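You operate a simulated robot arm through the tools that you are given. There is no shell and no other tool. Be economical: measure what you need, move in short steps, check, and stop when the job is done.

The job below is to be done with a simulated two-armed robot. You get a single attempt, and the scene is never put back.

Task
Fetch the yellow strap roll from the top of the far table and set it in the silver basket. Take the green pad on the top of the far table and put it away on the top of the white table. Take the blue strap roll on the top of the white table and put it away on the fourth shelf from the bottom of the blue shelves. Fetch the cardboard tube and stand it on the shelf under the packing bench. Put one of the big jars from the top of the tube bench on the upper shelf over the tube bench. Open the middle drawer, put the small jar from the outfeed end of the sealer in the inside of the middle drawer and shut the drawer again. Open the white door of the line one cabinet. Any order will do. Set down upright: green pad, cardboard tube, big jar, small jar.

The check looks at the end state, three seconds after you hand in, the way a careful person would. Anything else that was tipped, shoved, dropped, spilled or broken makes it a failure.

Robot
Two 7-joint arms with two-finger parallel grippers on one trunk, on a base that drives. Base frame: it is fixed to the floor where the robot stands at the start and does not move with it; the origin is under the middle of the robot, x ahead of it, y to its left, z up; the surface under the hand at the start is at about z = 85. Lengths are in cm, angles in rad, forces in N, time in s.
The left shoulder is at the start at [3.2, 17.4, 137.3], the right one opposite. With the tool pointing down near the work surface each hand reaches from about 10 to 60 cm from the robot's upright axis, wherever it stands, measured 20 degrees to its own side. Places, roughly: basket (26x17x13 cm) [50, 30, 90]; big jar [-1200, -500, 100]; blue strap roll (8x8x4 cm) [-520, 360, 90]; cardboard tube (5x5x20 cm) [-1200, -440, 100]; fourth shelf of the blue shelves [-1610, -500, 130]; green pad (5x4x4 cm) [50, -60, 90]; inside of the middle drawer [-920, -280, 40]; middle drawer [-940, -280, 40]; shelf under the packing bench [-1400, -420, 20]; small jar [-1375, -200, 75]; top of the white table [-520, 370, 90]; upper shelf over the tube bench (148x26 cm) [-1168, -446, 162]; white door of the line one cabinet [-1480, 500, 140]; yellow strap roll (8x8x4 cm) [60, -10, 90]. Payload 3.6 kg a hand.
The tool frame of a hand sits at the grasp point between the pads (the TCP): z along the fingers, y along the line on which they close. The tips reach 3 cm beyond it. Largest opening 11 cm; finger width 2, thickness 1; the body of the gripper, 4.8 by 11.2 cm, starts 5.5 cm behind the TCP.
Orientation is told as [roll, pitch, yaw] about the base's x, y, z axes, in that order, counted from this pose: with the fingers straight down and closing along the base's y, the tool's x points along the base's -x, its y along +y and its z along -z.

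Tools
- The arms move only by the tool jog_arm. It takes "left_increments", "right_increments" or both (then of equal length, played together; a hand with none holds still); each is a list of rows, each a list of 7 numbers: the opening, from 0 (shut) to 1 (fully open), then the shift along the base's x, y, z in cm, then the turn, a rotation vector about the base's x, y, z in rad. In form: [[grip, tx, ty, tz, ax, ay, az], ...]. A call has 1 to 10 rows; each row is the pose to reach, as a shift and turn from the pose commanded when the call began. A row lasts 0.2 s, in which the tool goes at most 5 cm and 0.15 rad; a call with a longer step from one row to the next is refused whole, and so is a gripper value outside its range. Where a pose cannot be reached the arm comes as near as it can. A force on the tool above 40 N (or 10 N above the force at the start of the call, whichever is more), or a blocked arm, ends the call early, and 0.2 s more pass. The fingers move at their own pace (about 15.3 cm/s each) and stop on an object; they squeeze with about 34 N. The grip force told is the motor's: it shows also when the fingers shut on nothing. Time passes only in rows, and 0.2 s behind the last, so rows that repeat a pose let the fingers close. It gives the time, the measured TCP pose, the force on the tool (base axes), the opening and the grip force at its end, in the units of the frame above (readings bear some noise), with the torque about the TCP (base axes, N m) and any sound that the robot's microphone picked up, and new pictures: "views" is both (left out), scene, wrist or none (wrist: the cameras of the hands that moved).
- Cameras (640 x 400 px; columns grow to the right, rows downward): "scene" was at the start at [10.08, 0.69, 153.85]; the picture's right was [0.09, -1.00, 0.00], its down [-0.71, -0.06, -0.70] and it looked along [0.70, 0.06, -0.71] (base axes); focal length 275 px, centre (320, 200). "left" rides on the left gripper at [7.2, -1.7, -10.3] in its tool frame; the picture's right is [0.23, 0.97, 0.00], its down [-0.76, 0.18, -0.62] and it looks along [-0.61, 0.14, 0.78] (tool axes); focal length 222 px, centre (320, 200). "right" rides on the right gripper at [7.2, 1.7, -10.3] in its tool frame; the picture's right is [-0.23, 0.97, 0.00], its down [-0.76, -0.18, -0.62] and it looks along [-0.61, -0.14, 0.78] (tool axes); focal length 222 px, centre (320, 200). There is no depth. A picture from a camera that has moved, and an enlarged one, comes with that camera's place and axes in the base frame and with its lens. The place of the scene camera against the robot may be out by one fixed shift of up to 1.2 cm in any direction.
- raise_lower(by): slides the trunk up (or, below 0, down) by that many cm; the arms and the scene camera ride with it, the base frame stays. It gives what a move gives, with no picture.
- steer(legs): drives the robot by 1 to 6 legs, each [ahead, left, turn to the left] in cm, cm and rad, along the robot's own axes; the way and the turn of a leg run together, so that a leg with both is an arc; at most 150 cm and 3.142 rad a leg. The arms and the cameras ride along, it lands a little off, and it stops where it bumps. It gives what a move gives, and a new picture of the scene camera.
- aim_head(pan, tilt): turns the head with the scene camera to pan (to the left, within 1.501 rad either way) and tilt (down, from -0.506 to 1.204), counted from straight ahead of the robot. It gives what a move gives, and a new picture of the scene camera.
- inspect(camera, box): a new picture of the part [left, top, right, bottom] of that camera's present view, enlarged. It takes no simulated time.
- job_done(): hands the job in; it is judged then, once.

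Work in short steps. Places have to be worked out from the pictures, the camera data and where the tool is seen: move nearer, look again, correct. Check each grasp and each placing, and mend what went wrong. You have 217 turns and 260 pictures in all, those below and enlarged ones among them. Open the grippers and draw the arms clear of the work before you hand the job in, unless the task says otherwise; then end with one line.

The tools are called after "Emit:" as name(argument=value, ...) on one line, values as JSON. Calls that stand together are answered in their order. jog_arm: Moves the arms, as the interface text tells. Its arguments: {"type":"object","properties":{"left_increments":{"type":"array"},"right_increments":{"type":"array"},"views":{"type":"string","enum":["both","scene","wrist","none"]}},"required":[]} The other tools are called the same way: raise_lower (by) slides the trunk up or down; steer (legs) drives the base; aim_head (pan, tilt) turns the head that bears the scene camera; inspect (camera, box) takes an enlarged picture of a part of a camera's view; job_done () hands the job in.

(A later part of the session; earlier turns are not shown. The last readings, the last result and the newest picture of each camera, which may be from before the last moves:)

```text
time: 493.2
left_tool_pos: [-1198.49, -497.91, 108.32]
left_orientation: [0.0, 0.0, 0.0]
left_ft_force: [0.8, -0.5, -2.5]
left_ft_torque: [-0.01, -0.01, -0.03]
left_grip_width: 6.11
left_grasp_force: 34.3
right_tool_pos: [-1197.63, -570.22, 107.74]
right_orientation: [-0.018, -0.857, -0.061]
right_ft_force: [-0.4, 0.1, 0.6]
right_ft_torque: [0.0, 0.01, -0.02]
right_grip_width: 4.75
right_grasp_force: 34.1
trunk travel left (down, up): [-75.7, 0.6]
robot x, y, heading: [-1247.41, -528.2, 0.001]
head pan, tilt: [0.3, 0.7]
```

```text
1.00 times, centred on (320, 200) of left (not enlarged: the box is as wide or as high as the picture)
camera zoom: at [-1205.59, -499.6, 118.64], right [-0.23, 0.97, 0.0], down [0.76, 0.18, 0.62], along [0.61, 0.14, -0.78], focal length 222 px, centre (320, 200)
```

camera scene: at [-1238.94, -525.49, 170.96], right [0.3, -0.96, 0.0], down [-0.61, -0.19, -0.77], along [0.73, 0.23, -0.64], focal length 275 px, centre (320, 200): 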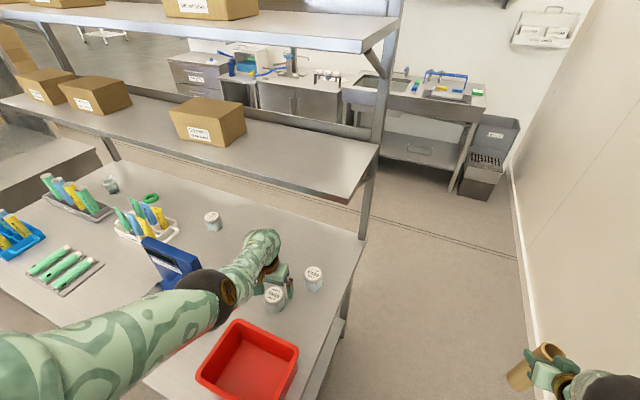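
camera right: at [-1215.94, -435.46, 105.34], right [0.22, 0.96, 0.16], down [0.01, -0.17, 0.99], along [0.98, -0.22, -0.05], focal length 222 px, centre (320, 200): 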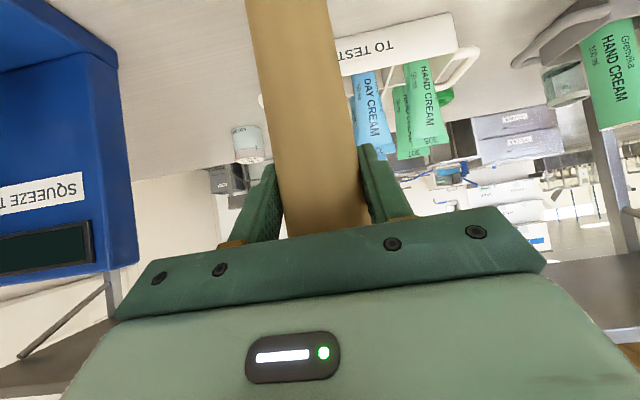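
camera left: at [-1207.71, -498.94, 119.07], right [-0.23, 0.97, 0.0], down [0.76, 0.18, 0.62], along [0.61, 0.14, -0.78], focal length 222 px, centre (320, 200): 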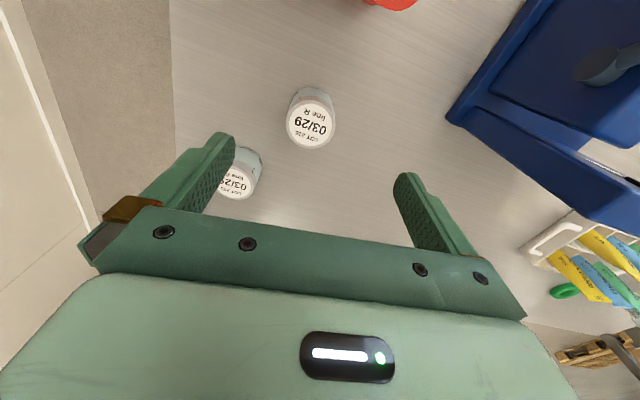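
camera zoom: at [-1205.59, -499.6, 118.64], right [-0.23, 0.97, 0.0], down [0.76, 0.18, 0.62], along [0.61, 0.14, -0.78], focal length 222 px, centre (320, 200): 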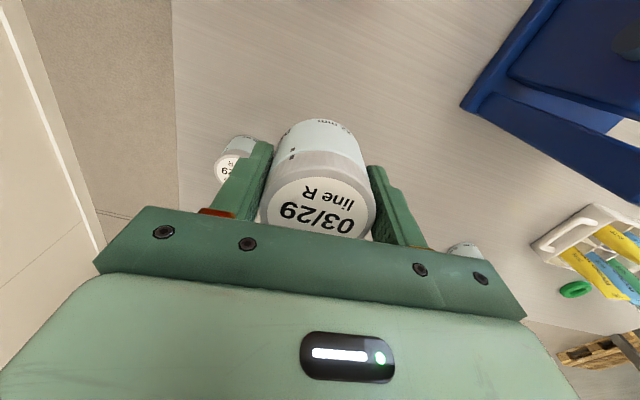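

The big jar is held. Now the tube: I back into the aisle, move north, and turn left partway to look at the packing bench.

Emit:
steer(legs=[[-48, 0, 0], [0, 70, 0], [0, 0, 1.57]])

Emit:
aim_head(pan=1.4, tilt=0.7)

```text
time: 503.4
left_tool_pos: [-1326.13, -408.36, 108.49]
left_orientation: [0.0, 0.0, 1.585]
left_ft_force: [0.7, 0.7, -1.4]
left_ft_torque: [0.0, -0.01, -0.01]
left_grip_width: 6.08
left_grasp_force: 34.0
right_tool_pos: [-1253.93, -406.42, 107.75]
right_orientation: [-0.02, -0.86, 1.522]
right_ft_force: [-0.4, 0.4, -1.3]
right_ft_torque: [-0.01, -0.04, 0.01]
right_grip_width: 4.73
right_grasp_force: 33.6
trunk travel left (down, up): [-75.7, 0.6]
robot x, y, heading: [-1295.66, -456.79, 1.579]
head pan, tilt: [0.3, 0.7]
camera scene: at [-1298.49, -447.83, 181.62], right [0.95, 0.31, 0.0], down [0.2, -0.61, -0.76], along [-0.24, 0.73, -0.64], focal length 275 px, centre (320, 200)
```

scene: 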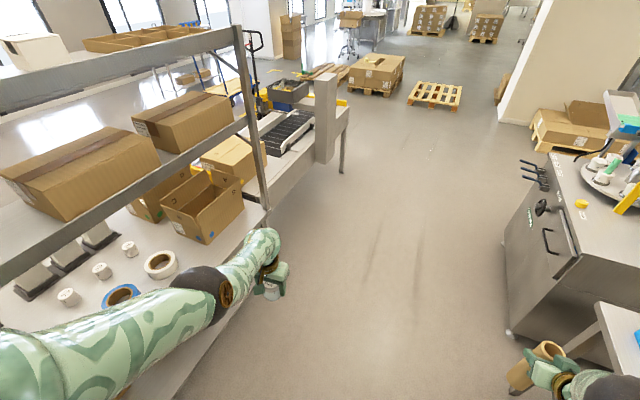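

```text
time: 504.7
left_tool_pos: [-1326.16, -408.33, 108.49]
left_orientation: [0.001, 0.0, 1.584]
left_ft_force: [-0.8, 0.3, -1.9]
left_ft_torque: [0.0, 0.0, -0.01]
left_grip_width: 6.12
left_grasp_force: 33.8
right_tool_pos: [-1253.87, -406.37, 107.74]
right_orientation: [-0.022, -0.859, 1.522]
right_ft_force: [-0.3, 0.5, -0.4]
right_ft_torque: [-0.04, 0.0, 0.0]
right_grip_width: 4.75
right_grasp_force: 34.2
trunk travel left (down, up): [-75.7, 0.6]
robot x, y, heading: [-1295.37, -456.92, 1.587]
head pan, tilt: [1.4, 0.7]
camera scene: at [-1304.28, -454.57, 181.63], right [0.16, 0.99, 0.0], down [0.64, -0.1, -0.76], along [-0.76, 0.12, -0.64], focal length 275 px, centre (320, 200)
```

scene: 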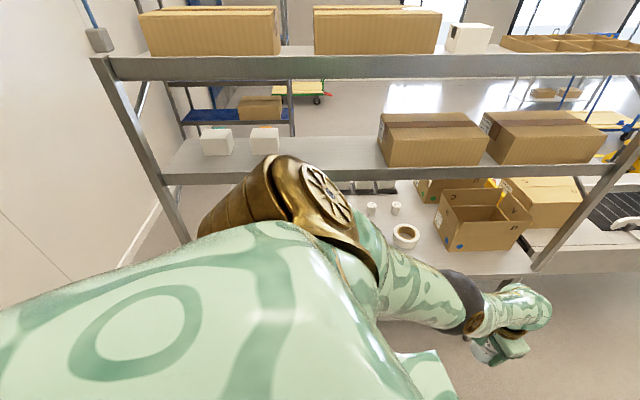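

The packing bench has overhead shelves on this side, with boxes; the under-shelf must be seen from lower. I complete the turn to face west and lower the trunk to look beneath.

Emit:
steer(legs=[[0, 0, 1.55]])

Emit:
raise_lower(by=-38)

Emit:
aim_head(pan=0.0, tilt=0.65)

```text
time: 508.8
left_tool_pos: [-1344.83, -486.27, 108.48]
left_orientation: [0.001, 0.0, 3.127]
left_ft_force: [0.3, 1.0, -2.0]
left_ft_torque: [-0.01, -0.01, 0.0]
left_grip_width: 6.13
left_grasp_force: 34.0
right_tool_pos: [-1344.72, -413.87, 107.78]
right_orientation: [-0.021, -0.857, 3.066]
right_ft_force: [-0.1, 0.7, -0.5]
right_ft_torque: [0.0, -0.01, 0.0]
right_grip_width: 4.76
right_grasp_force: 33.7
trunk travel left (down, up): [-75.7, 0.6]
robot x, y, heading: [-1295.02, -456.53, 3.126]
head pan, tilt: [1.4, 0.7]
camera scene: at [-1298.5, -465.31, 181.63], right [-0.98, 0.18, 0.0], down [0.12, 0.63, -0.76], along [-0.14, -0.75, -0.64], focal length 275 px, centre (320, 200)
```

scene: 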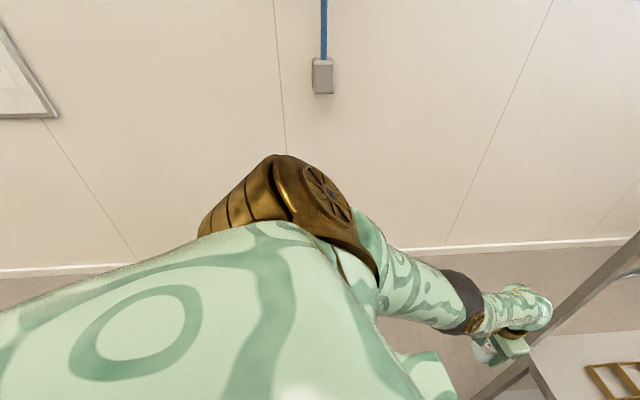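

```text
time: 512.5
left_tool_pos: [-1344.8, -486.34, 70.52]
left_orientation: [0.0, 0.0, 3.129]
left_ft_force: [0.6, -0.1, -1.6]
left_ft_torque: [0.0, 0.0, -0.03]
left_grip_width: 6.1
left_grasp_force: 34.1
right_tool_pos: [-1344.71, -414.15, 69.87]
right_orientation: [-0.021, -0.863, 3.066]
right_ft_force: [-0.7, 0.4, 0.6]
right_ft_torque: [0.01, -0.05, -0.02]
right_grip_width: 4.73
right_grasp_force: 33.9
trunk travel left (down, up): [-37.7, 38.6]
robot x, y, heading: [-1295.31, -457.44, 3.131]
head pan, tilt: [1.4, 0.7]
```

```text
time: 514.0
left_tool_pos: [-1344.74, -486.33, 70.4]
left_orientation: [0.001, 0.001, 3.126]
left_ft_force: [-0.7, 0.9, -2.0]
left_ft_torque: [0.03, 0.01, -0.01]
left_grip_width: 6.11
left_grasp_force: 33.9
right_tool_pos: [-1344.64, -414.03, 69.74]
right_orientation: [-0.022, -0.859, 3.065]
right_ft_force: [0.2, 0.0, -1.0]
right_ft_torque: [-0.03, 0.03, 0.01]
right_grip_width: 4.74
right_grasp_force: 33.7
trunk travel left (down, up): [-37.7, 38.6]
robot x, y, heading: [-1295.4, -456.75, 3.132]
head pan, tilt: [0.0, 0.649]
camera scene: at [-1309.68, -456.79, 143.93], right [0.01, 1.0, 0.0], down [0.61, -0.01, -0.8], along [-0.8, 0.01, -0.61], focal length 275 px, centre (320, 200)
```

scene: 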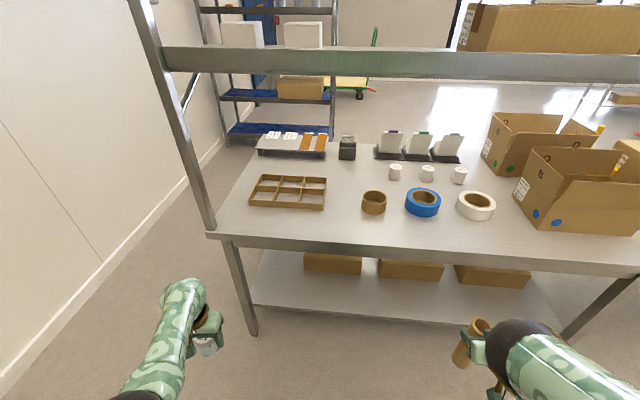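

The under-shelf (z≈20) has a clear strip in front of its boxes, its front edge at x≈-1382. I'll stand the tube at about (-1389,-434). I lower the trunk 28 cm and bring the right hand inboard and forward here in the open.

Emit:
raise_lower(by=-28)

Emit:
jog_arm(right_increments=[[0, -1, -2, 0, 0, 0, 0], [0, -2, -5, 0, 0, 0, 0], [0, -3.5, -8, 0, 0, 0, 0], [0, -5, -11, 0, 0, 0, 0], [0, -6, -14, 0, 0, 0, 0], [0, -7, -17, 0, 0, 0, 0], [0, -7, -19, 0, 0, 0, 0]], views="scene")

```text
time: 516.9
left_tool_pos: [-1344.85, -486.33, 42.46]
left_orientation: [0.0, -0.001, 3.127]
left_ft_force: [-0.5, 0.0, -1.9]
left_ft_torque: [0.01, -0.04, 0.01]
left_grip_width: 6.11
left_grasp_force: 34.3
right_tool_pos: [-1344.65, -414.08, 41.91]
right_orientation: [-0.022, -0.86, 3.065]
right_ft_force: [0.1, 0.4, 0.4]
right_ft_torque: [0.0, -0.03, 0.03]
right_grip_width: 4.79
right_grasp_force: 34.3
trunk travel left (down, up): [-9.7, 66.6]
robot x, y, heading: [-1295.36, -457.24, 3.126]
head pan, tilt: [0.0, 0.649]
```

```text
time: 518.5
left_tool_pos: [-1344.81, -486.4, 42.43]
left_orientation: [-0.001, 0.0, 3.127]
left_ft_force: [0.2, 0.1, -1.6]
left_ft_torque: [-0.03, -0.01, 0.01]
left_grip_width: 6.1
left_grasp_force: 34.0
right_tool_pos: [-1351.33, -425.81, 45.43]
right_orientation: [0.039, -0.839, 3.064]
right_ft_force: [-0.4, -0.1, -0.1]
right_ft_torque: [-0.03, 0.0, -0.01]
right_grip_width: 4.75
right_grasp_force: 34.2
right hand out of reach, approached as far as the arm can: row 3, 4, 5, 6, 7
trunk travel left (down, up): [-9.7, 66.6]
robot x, y, heading: [-1294.97, -457.16, 3.129]
head pan, tilt: [0.0, 0.649]
camera scene: at [-1323.34, -456.59, 114.85], right [0.01, 1.0, 0.0], down [0.61, -0.01, -0.8], along [-0.8, 0.01, -0.61], focal length 275 px, centre (320, 200)
```

scene: 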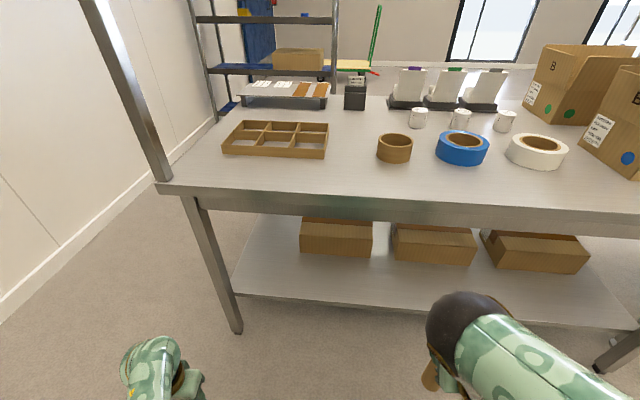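

Reaching in from this side, the elbow and upper arm would be squeezed under the bench's front rail. The south end is better: the shelf and top are flush there. I raise the trunk a little and go round by the corridor between the bench end (y≈-487) and the wall (y≈-592), then turn to face north.

Emit:
raise_lower(by=12)

Emit:
steer(legs=[[-8, 0, 0], [0, 82, 0], [110, 0, 0]])

Emit:
aim_head(pan=-0.9, tilt=0.7)

```text
time: 520.0
left_tool_pos: [-1344.73, -486.37, 54.36]
left_orientation: [0.0, 0.003, 3.129]
left_ft_force: [-0.5, 0.7, -1.2]
left_ft_torque: [-0.02, -0.07, 0.01]
left_grip_width: 6.09
left_grasp_force: 34.3
right_tool_pos: [-1351.38, -425.56, 57.8]
right_orientation: [0.037, -0.836, 3.066]
right_ft_force: [0.0, -0.6, -0.5]
right_ft_torque: [-0.03, 0.02, 0.01]
right_grip_width: 4.76
right_grasp_force: 34.2
trunk travel left (down, up): [-21.7, 54.6]
robot x, y, heading: [-1295.34, -456.9, 3.127]
head pan, tilt: [0.0, 0.649]
```

```text
time: 530.2
left_tool_pos: [-1449.89, -561.18, 54.42]
left_orientation: [-0.001, 0.0, 3.08]
left_ft_force: [-0.4, 0.6, -1.0]
left_ft_torque: [0.02, 0.0, 0.0]
left_grip_width: 6.11
left_grasp_force: 33.5
right_tool_pos: [-1453.42, -500.14, 57.89]
right_orientation: [0.039, -0.839, 3.019]
right_ft_force: [0.4, 0.6, -1.1]
right_ft_torque: [-0.01, -0.02, 0.01]
right_grip_width: 4.73
right_grasp_force: 34.4
trunk travel left (down, up): [-21.7, 54.6]
robot x, y, heading: [-1398.96, -533.86, 3.078]
head pan, tilt: [0.0, 0.649]
camera scene: at [-1420.07, -532.93, 127.55], right [0.06, 1.0, 0.0], down [0.6, -0.04, -0.8], along [-0.79, 0.05, -0.61], focal length 275 px, centre (320, 200)
```

scene: 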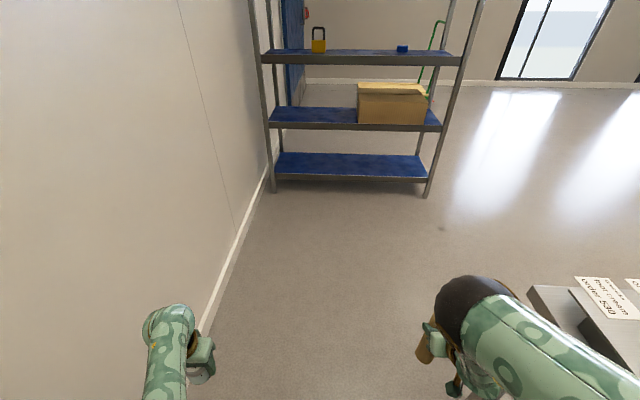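

```text
time: 531.5
left_tool_pos: [-1449.74, -561.33, 54.34]
left_orientation: [0.0, 0.001, 3.082]
left_ft_force: [-0.9, 0.7, -1.5]
left_ft_torque: [0.0, 0.0, 0.01]
left_grip_width: 6.09
left_grasp_force: 34.0
right_tool_pos: [-1453.44, -499.93, 57.9]
right_orientation: [0.039, -0.839, 3.018]
right_ft_force: [-0.2, 0.6, -0.4]
right_ft_torque: [0.0, -0.01, 0.03]
right_grip_width: 4.75
right_grasp_force: 34.4
trunk travel left (down, up): [-21.7, 54.6]
robot x, y, heading: [-1398.62, -534.24, 3.08]
head pan, tilt: [-0.901, 0.7]
camera scene: at [-1416.24, -526.5, 127.13], right [0.82, 0.57, 0.0], down [0.37, -0.53, -0.76], along [-0.44, 0.63, -0.64], focal length 275 px, centre (320, 200)
```

scene: 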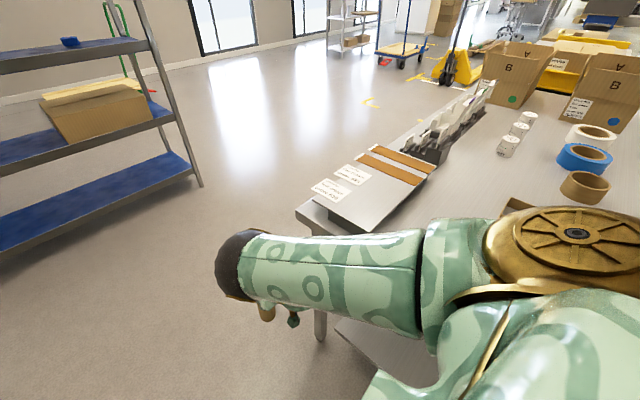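

I'm partway along the corridor with the bench end just to my right. I correct the heading and continue past the bench's west leg, then turn to face north.

Emit:
steer(legs=[[0, 3, 0.06], [112, 0, 0], [0, -6, -1.57]])

Emit:
aim_head(pan=-0.5, tilt=0.75)

```text
time: 541.3
left_tool_pos: [-1539.93, -486.23, 54.55]
left_orientation: [0.0, 0.001, 1.625]
left_ft_force: [0.1, 0.2, -2.2]
left_ft_torque: [-0.02, 0.01, 0.02]
left_grip_width: 6.11
left_grasp_force: 34.1
right_tool_pos: [-1479.63, -475.65, 57.89]
right_orientation: [0.039, -0.837, 1.562]
right_ft_force: [0.3, -0.8, 0.8]
right_ft_torque: [0.0, 0.04, 0.02]
right_grip_width: 4.73
right_grasp_force: 34.0
trunk travel left (down, up): [-21.7, 54.6]
robot x, y, heading: [-1507.4, -533.56, 1.623]
head pan, tilt: [-0.901, 0.7]
camera scene: at [-1502.03, -516.17, 127.13], right [0.66, -0.75, 0.0], down [-0.48, -0.43, -0.76], along [0.57, 0.51, -0.64], focal length 275 px, centre (320, 200)
```

scene: 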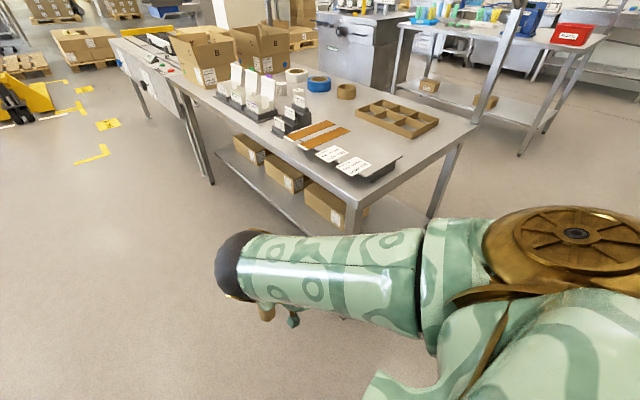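

```text
time: 542.2
left_tool_pos: [-1539.89, -486.15, 54.37]
left_orientation: [0.0, 0.0, 1.625]
left_ft_force: [-0.4, -0.1, -1.3]
left_ft_torque: [-0.04, -0.02, 0.02]
left_grip_width: 6.11
left_grasp_force: 34.4
right_tool_pos: [-1479.58, -475.59, 57.86]
right_orientation: [0.041, -0.838, 1.562]
right_ft_force: [0.6, 0.0, 0.1]
right_ft_torque: [0.02, 0.0, 0.02]
right_grip_width: 4.74
right_grasp_force: 34.1
trunk travel left (down, up): [-21.7, 54.6]
robot x, y, heading: [-1507.2, -533.83, 1.624]
head pan, tilt: [-0.499, 0.75]
camera scene: at [-1504.83, -514.31, 126.7], right [0.9, -0.43, 0.0], down [-0.29, -0.62, -0.73], along [0.32, 0.66, -0.68], focal length 275 px, centre (320, 200)
```

scene: 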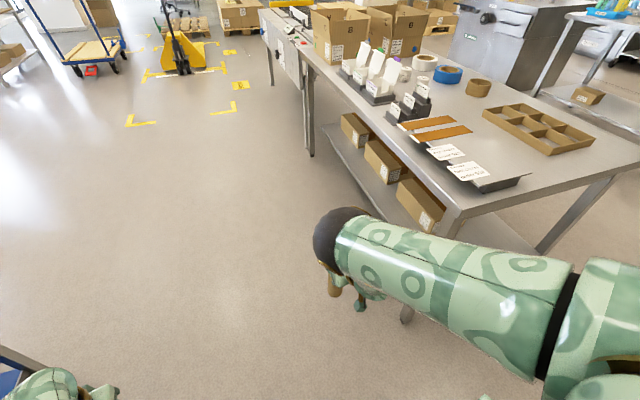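

Now I see the bench's south-west corner (top at (-1462,-489), leg foot near (-1445,-482)) and its under-shelf. I back toward the wall, draw the hand in 6 cm, then slide east so the tube passes outside the leg.

Emit:
jog_arm(right_increments=[[0, 0, -2, -1, -0.01, 0, 0], [0, 0, -4, -2, -0.02, 0, 0], [0, 0, -6, -3, -0.03, 0, 0], [0, 0, -6, -5, -0.035, 0, 0]], views="none")

Emit:
steer(legs=[[-17, 0, -0.05], [0, -62, 0]])

Emit:
aim_head(pan=-0.2, tilt=0.95)

```text
time: 543.2
left_tool_pos: [-1540.02, -486.24, 54.46]
left_orientation: [0.001, 0.001, 1.623]
left_ft_force: [0.9, -0.6, -2.2]
left_ft_torque: [0.02, -0.02, -0.01]
left_grip_width: 6.14
left_grasp_force: 33.7
right_tool_pos: [-1478.53, -481.77, 53.63]
right_orientation: [0.048, -0.798, 1.563]
right_ft_force: [-0.6, 0.1, -1.2]
right_ft_torque: [0.0, 0.0, 0.01]
right_grip_width: 4.72
right_grasp_force: 34.1
right hand out of reach, approached as far as the arm can: row 3, 4
trunk travel left (down, up): [-21.7, 54.6]
robot x, y, heading: [-1507.14, -533.43, 1.625]
head pan, tilt: [-0.499, 0.75]
```

```text
time: 547.7
left_tool_pos: [-1475.72, -501.16, 54.34]
left_orientation: [0.001, 0.0, 1.57]
left_ft_force: [0.0, 0.3, -1.8]
left_ft_torque: [0.01, -0.02, 0.04]
left_grip_width: 6.11
left_grasp_force: 33.6
right_tool_pos: [-1414.15, -499.97, 53.42]
right_orientation: [0.047, -0.8, 1.506]
right_ft_force: [0.3, 0.0, -0.5]
right_ft_torque: [0.02, 0.01, -0.04]
right_grip_width: 4.71
right_grasp_force: 34.2
trunk travel left (down, up): [-21.7, 54.6]
robot x, y, heading: [-1446.11, -550.25, 1.567]
head pan, tilt: [-0.499, 0.75]
camera scene: at [-1442.2, -531.2, 126.7], right [0.88, -0.48, 0.0], down [-0.33, -0.6, -0.73], along [0.35, 0.64, -0.68], focal length 275 px, centre (320, 200)
```

scene: 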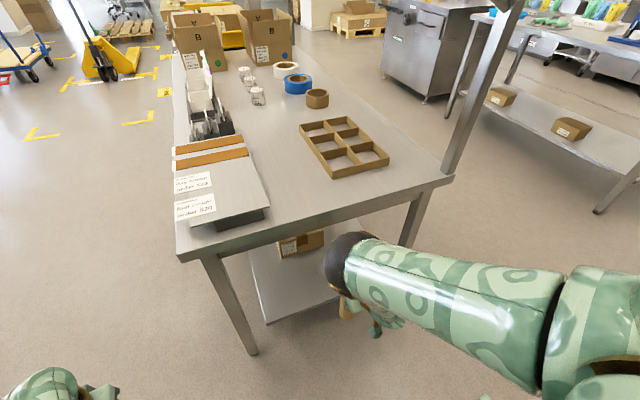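

```text
time: 548.5
left_tool_pos: [-1475.76, -501.11, 54.4]
left_orientation: [0.0, 0.0, 1.571]
left_ft_force: [0.1, -0.2, -2.1]
left_ft_torque: [0.01, 0.0, 0.01]
left_grip_width: 6.1
left_grasp_force: 33.9
right_tool_pos: [-1414.08, -500.06, 53.51]
right_orientation: [0.048, -0.801, 1.509]
right_ft_force: [0.4, 0.3, 0.0]
right_ft_torque: [0.03, -0.02, 0.02]
right_grip_width: 4.75
right_grasp_force: 34.3
trunk travel left (down, up): [-21.7, 54.6]
robot x, y, heading: [-1445.83, -550.48, 1.568]
head pan, tilt: [-0.201, 0.949]
camera scene: at [-1444.75, -531.34, 125.15], right [0.98, -0.2, 0.0], down [-0.16, -0.8, -0.58], along [0.12, 0.57, -0.81], focal length 275 px, centre (320, 200)
```

scene: 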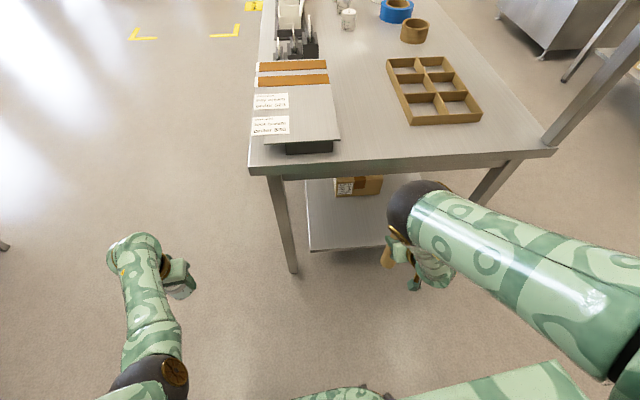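

The south end is open; the shelf end is at y≈-483, with the first box at y>-457. I lower the trunk 15 cm here and look through the right wrist camera at the shelf height.

Emit:
raise_lower(by=-15)

Emit:
inspect(camera="right", box=[0, 0, 640, 400])

```text
time: 550.2
left_tool_pos: [-1475.72, -501.02, 39.48]
left_orientation: [0.002, -0.003, 1.569]
left_ft_force: [-1.2, -0.3, -1.6]
left_ft_torque: [-0.02, 0.01, 0.01]
left_grip_width: 6.11
left_grasp_force: 34.6
right_tool_pos: [-1414.15, -500.03, 38.53]
right_orientation: [0.047, -0.801, 1.507]
right_ft_force: [0.0, 0.6, -0.4]
right_ft_torque: [-0.05, 0.03, -0.01]
right_grip_width: 4.75
right_grasp_force: 34.5
trunk travel left (down, up): [-6.7, 69.6]
robot x, y, heading: [-1445.59, -550.58, 1.567]
head pan, tilt: [-0.201, 0.949]
```

```text
1.00 times, centred on (320, 200) of right (not enlarged: the box is as wide or as high as the picture)
camera zoom: at [-1416.17, -512.38, 40.63], right [-0.96, 0.19, 0.19], down [0.21, 0.08, 0.97], along [0.17, 0.98, -0.11], focal length 222 px, centre (320, 200)
```

zoom: 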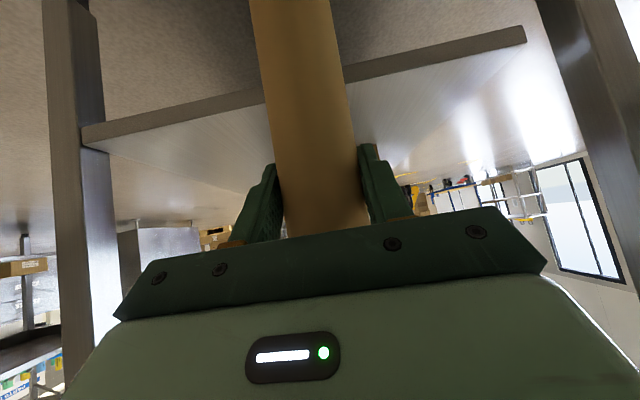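

The shelf surface is near z≈22, so the tube bottom needs a bit more height. I raise 2.5 cm, straighten the tube, and move ahead 12 cm, then check the arm's clearance under the bench top.

Emit:
raise_lower(by=2.5)

Emit:
jog_arm(right_increments=[[0, 0, 0, 0, 0.03, -0.02, -0.02], [0, 0, 0, 0, 0.06, -0.046, -0.048]], views="none")

Emit:
steer(legs=[[12, 6, 0]])

Emit:
inspect(camera="right", box=[0, 0, 640, 400])

```text
time: 551.0
left_tool_pos: [-1475.68, -501.13, 41.9]
left_orientation: [0.0, 0.002, 1.57]
left_ft_force: [0.3, 0.5, -2.1]
left_ft_torque: [-0.01, 0.01, 0.01]
left_grip_width: 6.12
left_grasp_force: 34.0
right_tool_pos: [-1414.24, -500.02, 40.99]
right_orientation: [0.047, -0.798, 1.507]
right_ft_force: [0.0, -0.5, -0.8]
right_ft_torque: [-0.01, 0.0, 0.02]
right_grip_width: 4.72
right_grasp_force: 34.1
trunk travel left (down, up): [-9.2, 67.1]
robot x, y, heading: [-1445.44, -550.04, 1.571]
head pan, tilt: [-0.201, 0.949]
```

```text
time: 551.5
left_tool_pos: [-1475.72, -501.16, 41.78]
left_orientation: [0.0, -0.001, 1.569]
left_ft_force: [-0.4, 0.9, -1.7]
left_ft_torque: [0.0, 0.02, -0.01]
left_grip_width: 6.1
left_grasp_force: 33.8
right_tool_pos: [-1411.77, -500.43, 42.32]
right_orientation: [0.002, -0.857, 1.505]
right_ft_force: [0.1, 0.9, -0.8]
right_ft_torque: [-0.02, -0.01, 0.01]
right_grip_width: 4.74
right_grasp_force: 33.7
right hand out of reach, approached as far as the arm can: row 1, 2
trunk travel left (down, up): [-9.2, 67.1]
robot x, y, heading: [-1446.03, -550.1, 1.567]
head pan, tilt: [-0.201, 0.949]
```

```text
time: 552.9
left_tool_pos: [-1481.74, -489.12, 42.01]
left_orientation: [-0.001, 0.004, 1.572]
left_ft_force: [0.4, 0.6, -2.6]
left_ft_torque: [-0.04, 0.03, 0.02]
left_grip_width: 6.12
left_grasp_force: 34.1
right_tool_pos: [-1417.88, -488.31, 42.55]
right_orientation: [0.0, -0.856, 1.506]
right_ft_force: [0.1, -0.6, -1.4]
right_ft_torque: [0.02, -0.01, 0.02]
right_grip_width: 4.72
right_grasp_force: 33.8
trunk travel left (down, up): [-9.2, 67.1]
robot x, y, heading: [-1451.24, -538.02, 1.568]
head pan, tilt: [-0.201, 0.949]
camera scene: at [-1450.7, -511.95, 111.89], right [0.98, -0.2, 0.0], down [-0.16, -0.8, -0.58], along [0.12, 0.57, -0.81], focal length 275 px, centre (320, 200)
```

scene: 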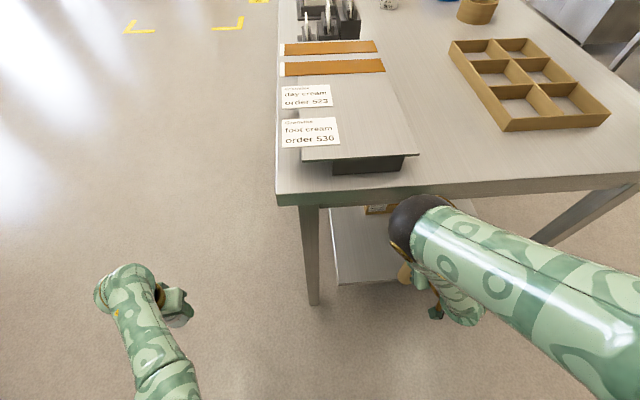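

```text
1.00 times, centred on (320, 200) of right (not enlarged: the box is as wide or as high as the picture)
camera zoom: at [-1420.31, -500.58, 43.73], right [-0.96, 0.21, 0.17], down [0.18, 0.02, 0.98], along [0.2, 0.98, -0.05], focal length 222 px, centre (320, 200)
```

zoom: 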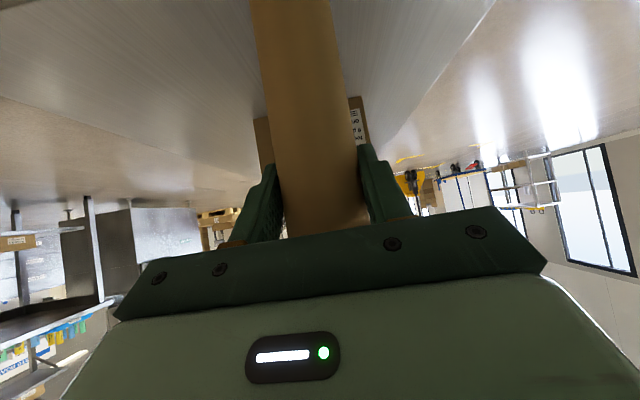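

The tube base is about over the shelf edge. Rather than drive the flexed elbow under the rail, I extend the arm itself forward 10 cm, which straightens the elbow back out of the way.

Emit:
jog_arm(right_increments=[[0, 0, 2, 0, 0, 0, 0], [0, 0, 4, 0, 0, 0, 0], [0, 0, 6, 0, 0, 0, 0], [0, 0, 8, 0, 0, 0, 0], [0, 0, 10, 0, 0, 0, 0], [0, 0, 10, 0, 0, 0, 0]], views="both")

```text
time: 554.2
left_tool_pos: [-1481.76, -489.21, 41.9]
left_orientation: [0.0, -0.001, 1.57]
left_ft_force: [0.5, -0.6, -2.3]
left_ft_torque: [0.02, 0.02, 0.03]
left_grip_width: 6.1
left_grasp_force: 34.2
right_tool_pos: [-1417.3, -478.46, 42.63]
right_orientation: [0.011, -0.853, 1.507]
right_ft_force: [-0.3, -0.8, -0.4]
right_ft_torque: [-0.01, -0.02, 0.03]
right_grip_width: 4.75
right_grasp_force: 34.1
right hand out of reach, approached as far as the arm can: row 4, 5, 6
trunk travel left (down, up): [-9.2, 67.1]
robot x, y, heading: [-1451.51, -537.9, 1.571]
head pan, tilt: [-0.201, 0.949]
camera scene: at [-1450.72, -512.06, 111.89], right [0.98, -0.2, 0.0], down [-0.16, -0.8, -0.58], along [0.12, 0.57, -0.81], focal length 275 px, centre (320, 200)
camera right: at [-1419.66, -490.85, 44.06], right [-0.96, 0.2, 0.18], down [0.19, 0.02, 0.98], along [0.2, 0.98, -0.06], focal length 222 px, centre (320, 200)
```

scene: 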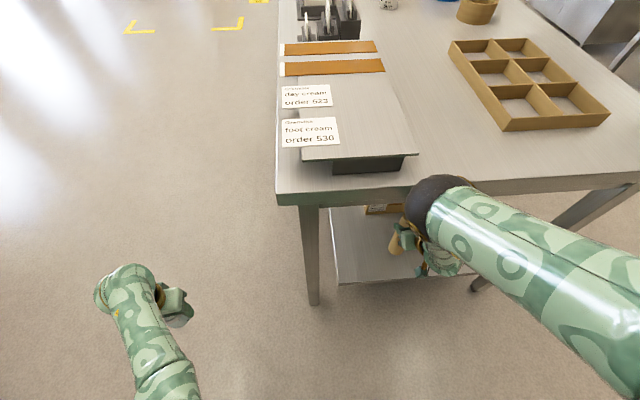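
right: 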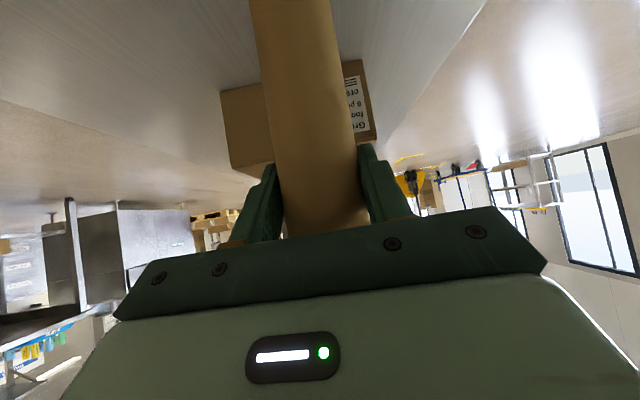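

The hand is in now and the elbow stays outside the bench end. I lower the trunk 3 cm and check.

Emit:
raise_lower(by=-3)

Emit:
aim_head(pan=-0.6, tilt=1.0)

```text
time: 555.0
left_tool_pos: [-1481.73, -489.3, 39.48]
left_orientation: [0.002, -0.012, 1.57]
left_ft_force: [0.1, 0.4, -2.4]
left_ft_torque: [-0.01, 0.03, 0.0]
left_grip_width: 6.12
left_grasp_force: 33.8
right_tool_pos: [-1416.76, -478.41, 40.82]
right_orientation: [0.004, -0.869, 1.506]
right_ft_force: [-0.2, -1.1, -0.4]
right_ft_torque: [0.02, -0.01, 0.0]
right_grip_width: 4.74
right_grasp_force: 33.8
trunk travel left (down, up): [-6.2, 70.1]
robot x, y, heading: [-1451.33, -538.16, 1.561]
head pan, tilt: [-0.201, 0.949]
```

```text
time: 555.9
left_tool_pos: [-1481.86, -489.41, 39.5]
left_orientation: [0.001, -0.009, 1.571]
left_ft_force: [0.4, 0.3, -1.3]
left_ft_torque: [0.02, 0.01, -0.01]
left_grip_width: 6.11
left_grasp_force: 33.9
right_tool_pos: [-1417.04, -478.63, 40.66]
right_orientation: [0.005, -0.867, 1.505]
right_ft_force: [0.3, -0.5, 6.4]
right_ft_torque: [-0.14, -0.16, -0.01]
right_grip_width: 4.73
right_grasp_force: 34.5
trunk travel left (down, up): [-6.2, 70.1]
robot x, y, heading: [-1451.72, -538.28, 1.571]
head pan, tilt: [-0.6, 1.0]
camera scene: at [-1448.23, -512.48, 108.61], right [0.82, -0.57, 0.0], down [-0.48, -0.69, -0.55], along [0.31, 0.45, -0.84], focal length 275 px, centre (320, 200)
```

scene: 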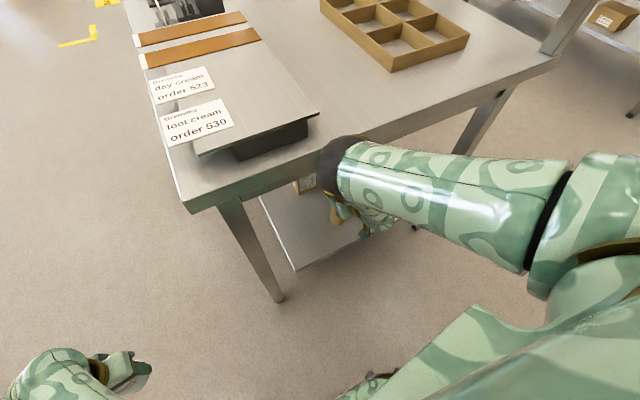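

The force shows the tube already touching the shelf. I zoom in to check its base relative to the shelf edge.

Emit:
inspect(camera="scene", box=[260, 160, 420, 280])

```text
3.33 times, centred on (340, 220) of scene
camera zoom: at [-1448.23, -512.48, 108.61], right [0.82, -0.57, 0.0], down [-0.48, -0.69, -0.55], along [0.31, 0.45, -0.84], focal length 915 px, centre (253, 133)
```

zoom: 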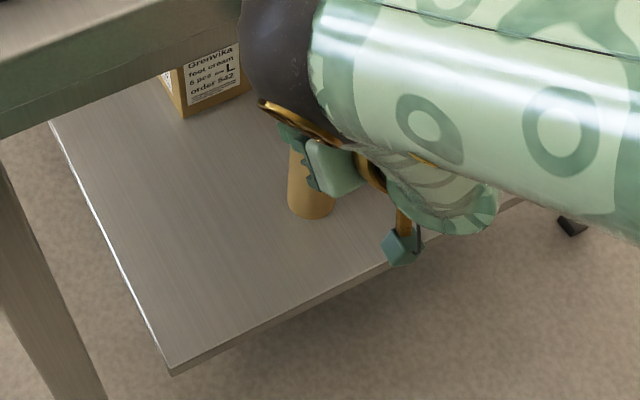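

The tube's base is well inside the shelf. I open the fingers slowly and draw the hand straight back.

Emit:
jog_arm(right_increments=[[0.5, 0, 0, 0, 0, 0, 0], [0.6, 0, 0, 0, 0, 0, 0], [0.75, 0, 0, 0, 0, 0, 0], [0.75, 0, 0, 0, 0, 0, 0]], views="none")

Emit:
steer(legs=[[-14, 0, 0]])

Emit:
inspect(camera="right", box=[0, 0, 640, 400])

```text
time: 556.9
left_tool_pos: [-1481.94, -489.52, 39.45]
left_orientation: [-0.001, -0.011, 1.57]
left_ft_force: [0.1, 0.2, -2.0]
left_ft_torque: [-0.05, 0.01, -0.02]
left_grip_width: 6.07
left_grasp_force: 34.2
right_tool_pos: [-1417.18, -478.64, 40.58]
right_orientation: [0.005, -0.865, 1.506]
right_ft_force: [0.4, -0.3, 0.5]
right_ft_torque: [-0.03, -0.01, -0.01]
right_grip_width: 8.27
right_grasp_force: 0.0
trunk travel left (down, up): [-6.2, 70.1]
robot x, y, heading: [-1451.55, -537.77, 1.572]
head pan, tilt: [-0.6, 1.0]
```

```text
time: 558.2
left_tool_pos: [-1481.78, -503.13, 38.99]
left_orientation: [0.001, 0.0, 1.572]
left_ft_force: [-0.4, 0.1, -1.1]
left_ft_torque: [0.01, 0.01, -0.01]
left_grip_width: 6.12
left_grasp_force: 34.3
right_tool_pos: [-1417.11, -492.3, 39.79]
right_orientation: [0.007, -0.855, 1.507]
right_ft_force: [-0.9, -0.4, 1.0]
right_ft_torque: [0.01, 0.0, -0.03]
right_grip_width: 8.28
right_grasp_force: 0.1
trunk travel left (down, up): [-6.2, 70.1]
robot x, y, heading: [-1452.05, -552.24, 1.566]
head pan, tilt: [-0.6, 1.0]
camera scene: at [-1448.21, -525.54, 108.31], right [0.82, -0.57, 0.0], down [-0.48, -0.69, -0.54], along [0.31, 0.44, -0.84], focal length 275 px, centre (320, 200)
```

scene: 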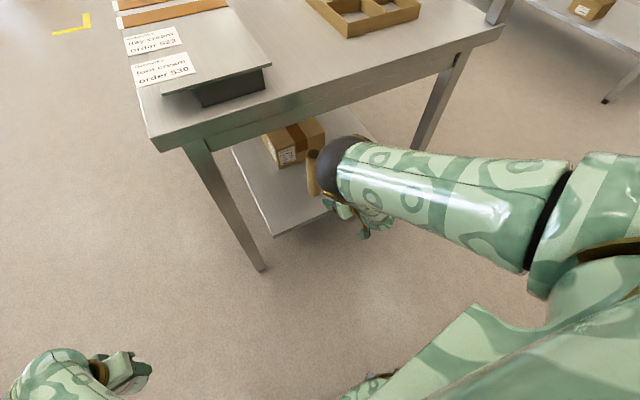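

```text
1.00 times, centred on (320, 200) of right (not enlarged: the box is as wide or as high as the picture)
camera zoom: at [-1419.6, -504.69, 41.23], right [-0.96, 0.21, 0.18], down [0.18, 0.02, 0.98], along [0.2, 0.98, -0.05], focal length 222 px, centre (320, 200)
```

zoom: 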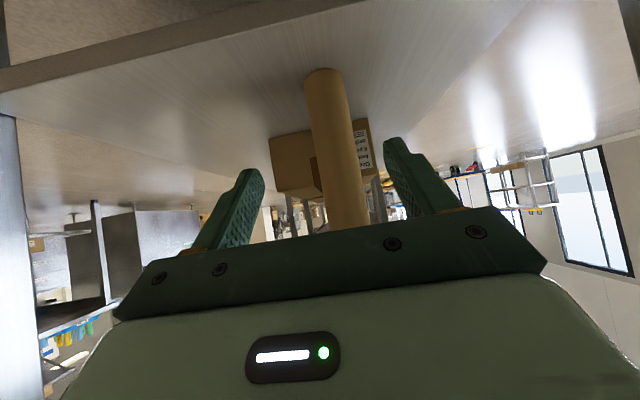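

The tube stands upright on the shelf under the packing bench. I draw the right hand in, slide west past the leg, turn to face west, and raise the trunk.

Emit:
jog_arm(right_increments=[[0.5, 0, -2, 0.5, 0, 0, 0], [0.3, 0, -4, 1, 0, 0, 0], [0.3, 0, -6, 1.5, 0, 0, 0], [0.3, 0, -8, 2, 0, 0, 0]], views="none")

Emit:
steer(legs=[[0, 62, 0], [8, 0, 1.57]])

Emit:
raise_lower(by=40)

```text
time: 559.2
left_tool_pos: [-1481.89, -503.2, 38.97]
left_orientation: [0.002, 0.0, 1.571]
left_ft_force: [0.0, -0.4, -0.7]
left_ft_torque: [-0.01, -0.03, 0.02]
left_grip_width: 6.11
left_grasp_force: 34.1
right_tool_pos: [-1417.24, -500.21, 41.91]
right_orientation: [0.006, -0.855, 1.505]
right_ft_force: [-0.6, -0.4, -1.0]
right_ft_torque: [-0.03, -0.02, 0.0]
right_grip_width: 3.32
right_grasp_force: 0.0
trunk travel left (down, up): [-6.2, 70.1]
robot x, y, heading: [-1451.2, -552.01, 1.572]
head pan, tilt: [-0.6, 1.0]
```

```text
time: 565.7
left_tool_pos: [-1570.3, -566.89, 39.08]
left_orientation: [-0.01, -0.007, 2.945]
left_ft_force: [5.3, 7.9, -1.0]
left_ft_torque: [-0.89, 0.54, 0.42]
left_grip_width: 6.09
left_grasp_force: 33.7
right_tool_pos: [-1560.45, -503.76, 41.87]
right_orientation: [0.007, -0.856, 2.88]
right_ft_force: [-1.0, -0.5, 0.3]
right_ft_torque: [-0.01, -0.01, 0.01]
right_grip_width: 3.29
right_grasp_force: 0.1
trunk travel left (down, up): [-6.2, 70.1]
robot x, y, heading: [-1516.09, -547.39, 2.945]
head pan, tilt: [-0.6, 1.0]
stopped in leg 2: the force on the tool passed its limit at 96 N (the readings are from after the stop); the commanded pose is now the measured one
camera scene: at [-1542.01, -538.4, 108.31], right [0.72, 0.7, 0.0], down [0.59, -0.6, -0.54], along [-0.38, 0.39, -0.84], focal length 275 px, centre (320, 200)
```

scene: 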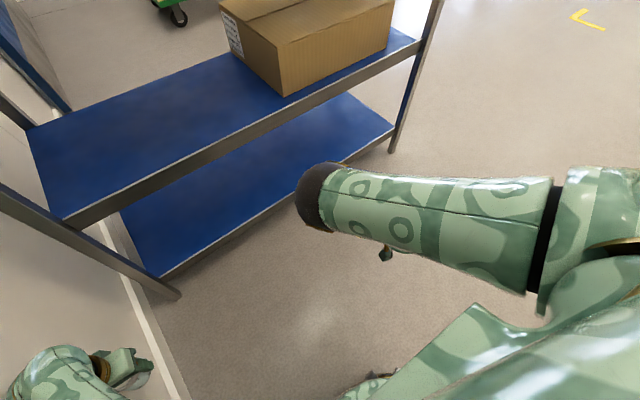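

```text
time: 569.5
left_tool_pos: [-1570.38, -566.93, 79.11]
left_orientation: [-0.008, -0.007, 2.945]
left_ft_force: [1.1, 4.6, 0.2]
left_ft_torque: [-0.58, 0.05, 0.12]
left_grip_width: 6.12
left_grasp_force: 34.2
right_tool_pos: [-1560.39, -503.75, 81.87]
right_orientation: [0.007, -0.856, 2.881]
right_ft_force: [1.0, -0.2, 0.4]
right_ft_torque: [0.0, 0.0, 0.0]
right_grip_width: 3.31
right_grasp_force: 0.1
trunk travel left (down, up): [-46.2, 30.1]
robot x, y, heading: [-1515.65, -547.56, 2.943]
head pan, tilt: [-0.6, 1.0]
```

The jar hand brushed the wall, but the jar is still held. I move away from the wall and check the jar.

Emit:
steer(legs=[[2, -13, 0], [0, 0, 0.2]])

Emit:
inspect(camera="left", box=[0, 0, 640, 400])

```text
time: 571.6
left_tool_pos: [-1564.87, -564.01, 78.88]
left_orientation: [-0.011, -0.005, -3.138]
left_ft_force: [0.9, -0.5, -2.0]
left_ft_torque: [-0.01, -0.02, -0.02]
left_grip_width: 6.1
left_grasp_force: 34.6
right_tool_pos: [-1567.76, -500.19, 81.75]
right_orientation: [0.005, -0.855, 3.083]
right_ft_force: [-0.2, 0.1, 0.5]
right_ft_torque: [-0.01, 0.01, 0.02]
right_grip_width: 3.28
right_grasp_force: 0.2
trunk travel left (down, up): [-46.2, 30.1]
robot x, y, heading: [-1515.4, -534.11, -3.136]
head pan, tilt: [-0.6, 1.0]
camera scene: at [-1524.8, -530.41, 149.73], right [0.56, 0.83, 0.0], down [0.7, -0.47, -0.54], along [-0.45, 0.3, -0.84], focal length 275 px, centre (320, 200)
```

scene: 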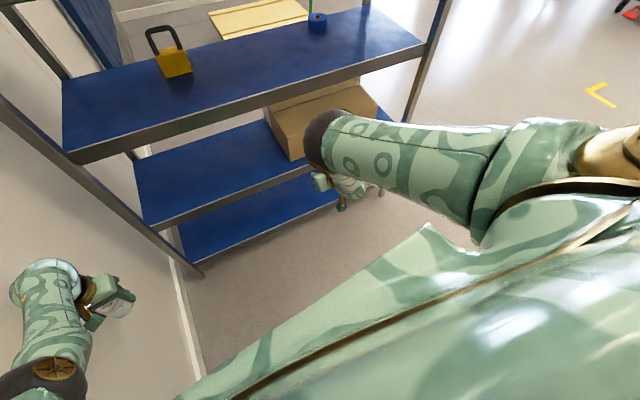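

```text
1.00 times, centred on (320, 200) of left (not enlarged: the box is as wide or as high as the picture)
camera zoom: at [-1557.41, -562.35, 89.15], right [0.23, -0.97, -0.01], down [-0.76, -0.19, 0.63], along [-0.61, -0.13, -0.78], focal length 222 px, centre (320, 200)
```

zoom: 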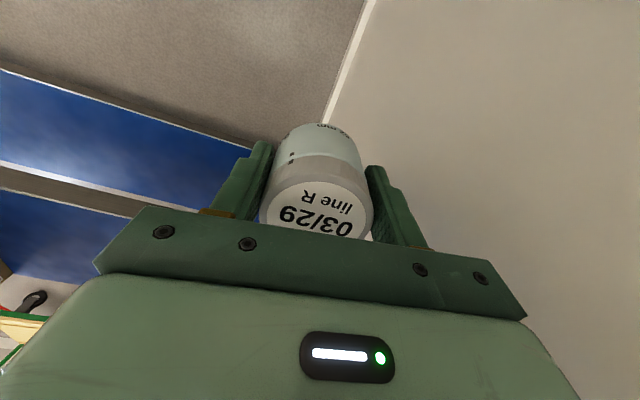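

The jar is fine. I lower to the earlier safe passing height and back east through the corridor, then up the aisle.

Emit:
raise_lower(by=-24)

Emit:
steer(legs=[[-110, 2, 0], [-112, 0, 0]])

```text
time: 574.1
left_tool_pos: [-1564.84, -564.04, 54.95]
left_orientation: [-0.012, -0.007, -3.139]
left_ft_force: [-0.8, -0.4, -1.1]
left_ft_torque: [-0.02, -0.02, 0.0]
left_grip_width: 6.11
left_grasp_force: 34.3
right_tool_pos: [-1567.7, -499.98, 57.93]
right_orientation: [0.005, -0.859, 3.082]
right_ft_force: [-0.7, 0.7, 0.6]
right_ft_torque: [-0.01, 0.0, 0.03]
right_grip_width: 3.33
right_grasp_force: 0.1
trunk travel left (down, up): [-22.2, 54.1]
robot x, y, heading: [-1515.25, -533.96, -3.138]
head pan, tilt: [-0.6, 1.0]
```

```text
time: 585.0
left_tool_pos: [-1344.57, -566.49, 55.07]
left_orientation: [-0.011, -0.005, 3.109]
left_ft_force: [0.1, 0.5, -0.9]
left_ft_torque: [-0.01, -0.02, 0.01]
left_grip_width: 6.12
left_grasp_force: 33.7
right_tool_pos: [-1345.21, -502.6, 57.85]
right_orientation: [0.006, -0.854, 3.047]
right_ft_force: [0.2, -0.3, 0.9]
right_ft_torque: [0.01, -0.02, 0.02]
right_grip_width: 3.32
right_grasp_force: 0.0
trunk travel left (down, up): [-22.2, 54.1]
robot x, y, heading: [-1294.42, -538.31, 3.106]
head pan, tilt: [-0.6, 1.0]
camera scene: at [-1312.03, -534.02, 125.31], right [0.59, 0.81, 0.0], down [0.68, -0.5, -0.54], along [-0.44, 0.32, -0.84], focal length 275 px, centre (320, 200)
```

scene: 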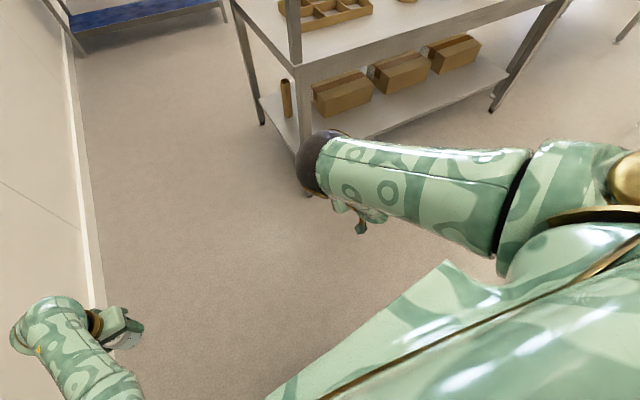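

The tube is seen standing on the shelf. I go north up the aisle, east along the lane, and then south on the far side of the tube bench, still facing west.

Emit:
steer(legs=[[-4, -130, 0.035], [0, -130, 0], [0, -128, 0], [-135, 0, 0], [-127, 0, 0]])

Emit:
raise_lower(by=40)

Emit:
aim_head(pan=0.9, tilt=0.5)

```text
time: 616.2
left_tool_pos: [-1083.27, -167.4, 55.03]
left_orientation: [-0.011, -0.006, -3.07]
left_ft_force: [1.0, -0.9, -1.5]
left_ft_torque: [0.0, -0.01, 0.0]
left_grip_width: 6.09
left_grasp_force: 34.1
right_tool_pos: [-1090.56, -103.82, 57.84]
right_orientation: [0.006, -0.855, -3.13]
right_ft_force: [0.2, -0.5, 0.2]
right_ft_torque: [0.02, -0.02, 0.01]
right_grip_width: 3.31
right_grasp_force: 0.1
trunk travel left (down, up): [-22.2, 54.1]
robot x, y, heading: [-1035.87, -134.71, -3.068]
head pan, tilt: [-0.6, 1.0]
camera scene: at [-1054.17, -131.64, 125.31], right [0.5, 0.86, 0.0], down [0.73, -0.42, -0.54], along [-0.47, 0.27, -0.84], focal length 275 px, centre (320, 200)
```

scene: 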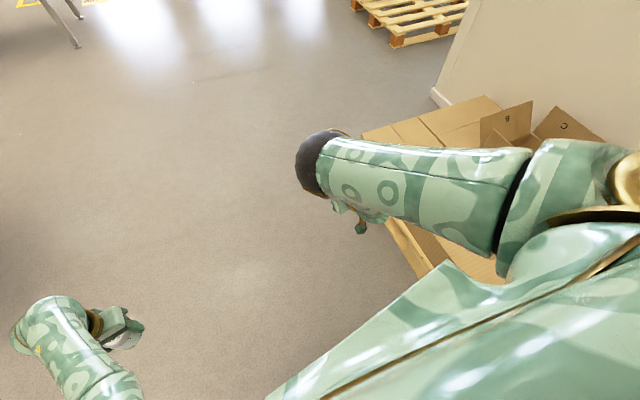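

```text
time: 620.0
left_tool_pos: [-1083.25, -167.33, 95.01]
left_orientation: [-0.01, -0.005, -3.07]
left_ft_force: [-1.1, -0.6, -1.5]
left_ft_torque: [0.0, 0.01, 0.01]
left_grip_width: 6.09
left_grasp_force: 34.1
right_tool_pos: [-1090.46, -103.93, 97.84]
right_orientation: [0.008, -0.856, -3.131]
right_ft_force: [0.0, -0.5, -0.4]
right_ft_torque: [-0.05, -0.01, 0.01]
right_grip_width: 3.32
right_grasp_force: 0.0
trunk travel left (down, up): [-62.2, 14.1]
robot x, y, heading: [-1035.62, -134.1, -3.068]
head pan, tilt: [-0.6, 1.0]
```

```text
time: 621.6
left_tool_pos: [-1083.15, -167.28, 94.99]
left_orientation: [-0.01, -0.004, -3.07]
left_ft_force: [0.3, 0.3, -1.5]
left_ft_torque: [0.0, -0.02, -0.02]
left_grip_width: 6.11
left_grasp_force: 33.6
right_tool_pos: [-1090.53, -104.01, 97.83]
right_orientation: [0.007, -0.855, -3.131]
right_ft_force: [1.0, 0.8, 0.8]
right_ft_torque: [0.02, -0.03, -0.07]
right_grip_width: 3.28
right_grasp_force: 0.0
trunk travel left (down, up): [-62.2, 14.1]
robot x, y, heading: [-1036.44, -134.01, -3.067]
head pan, tilt: [0.901, 0.499]
camera scene: at [-1043.07, -141.92, 169.91], right [-0.83, 0.56, 0.0], down [0.27, 0.4, -0.88], along [-0.49, -0.73, -0.48], focal length 275 px, centre (320, 200)
```

scene: 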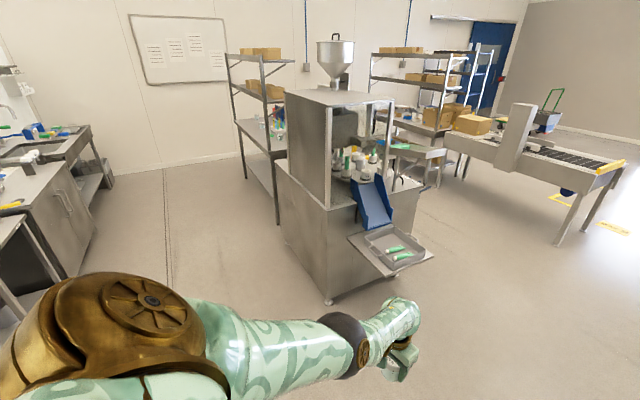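

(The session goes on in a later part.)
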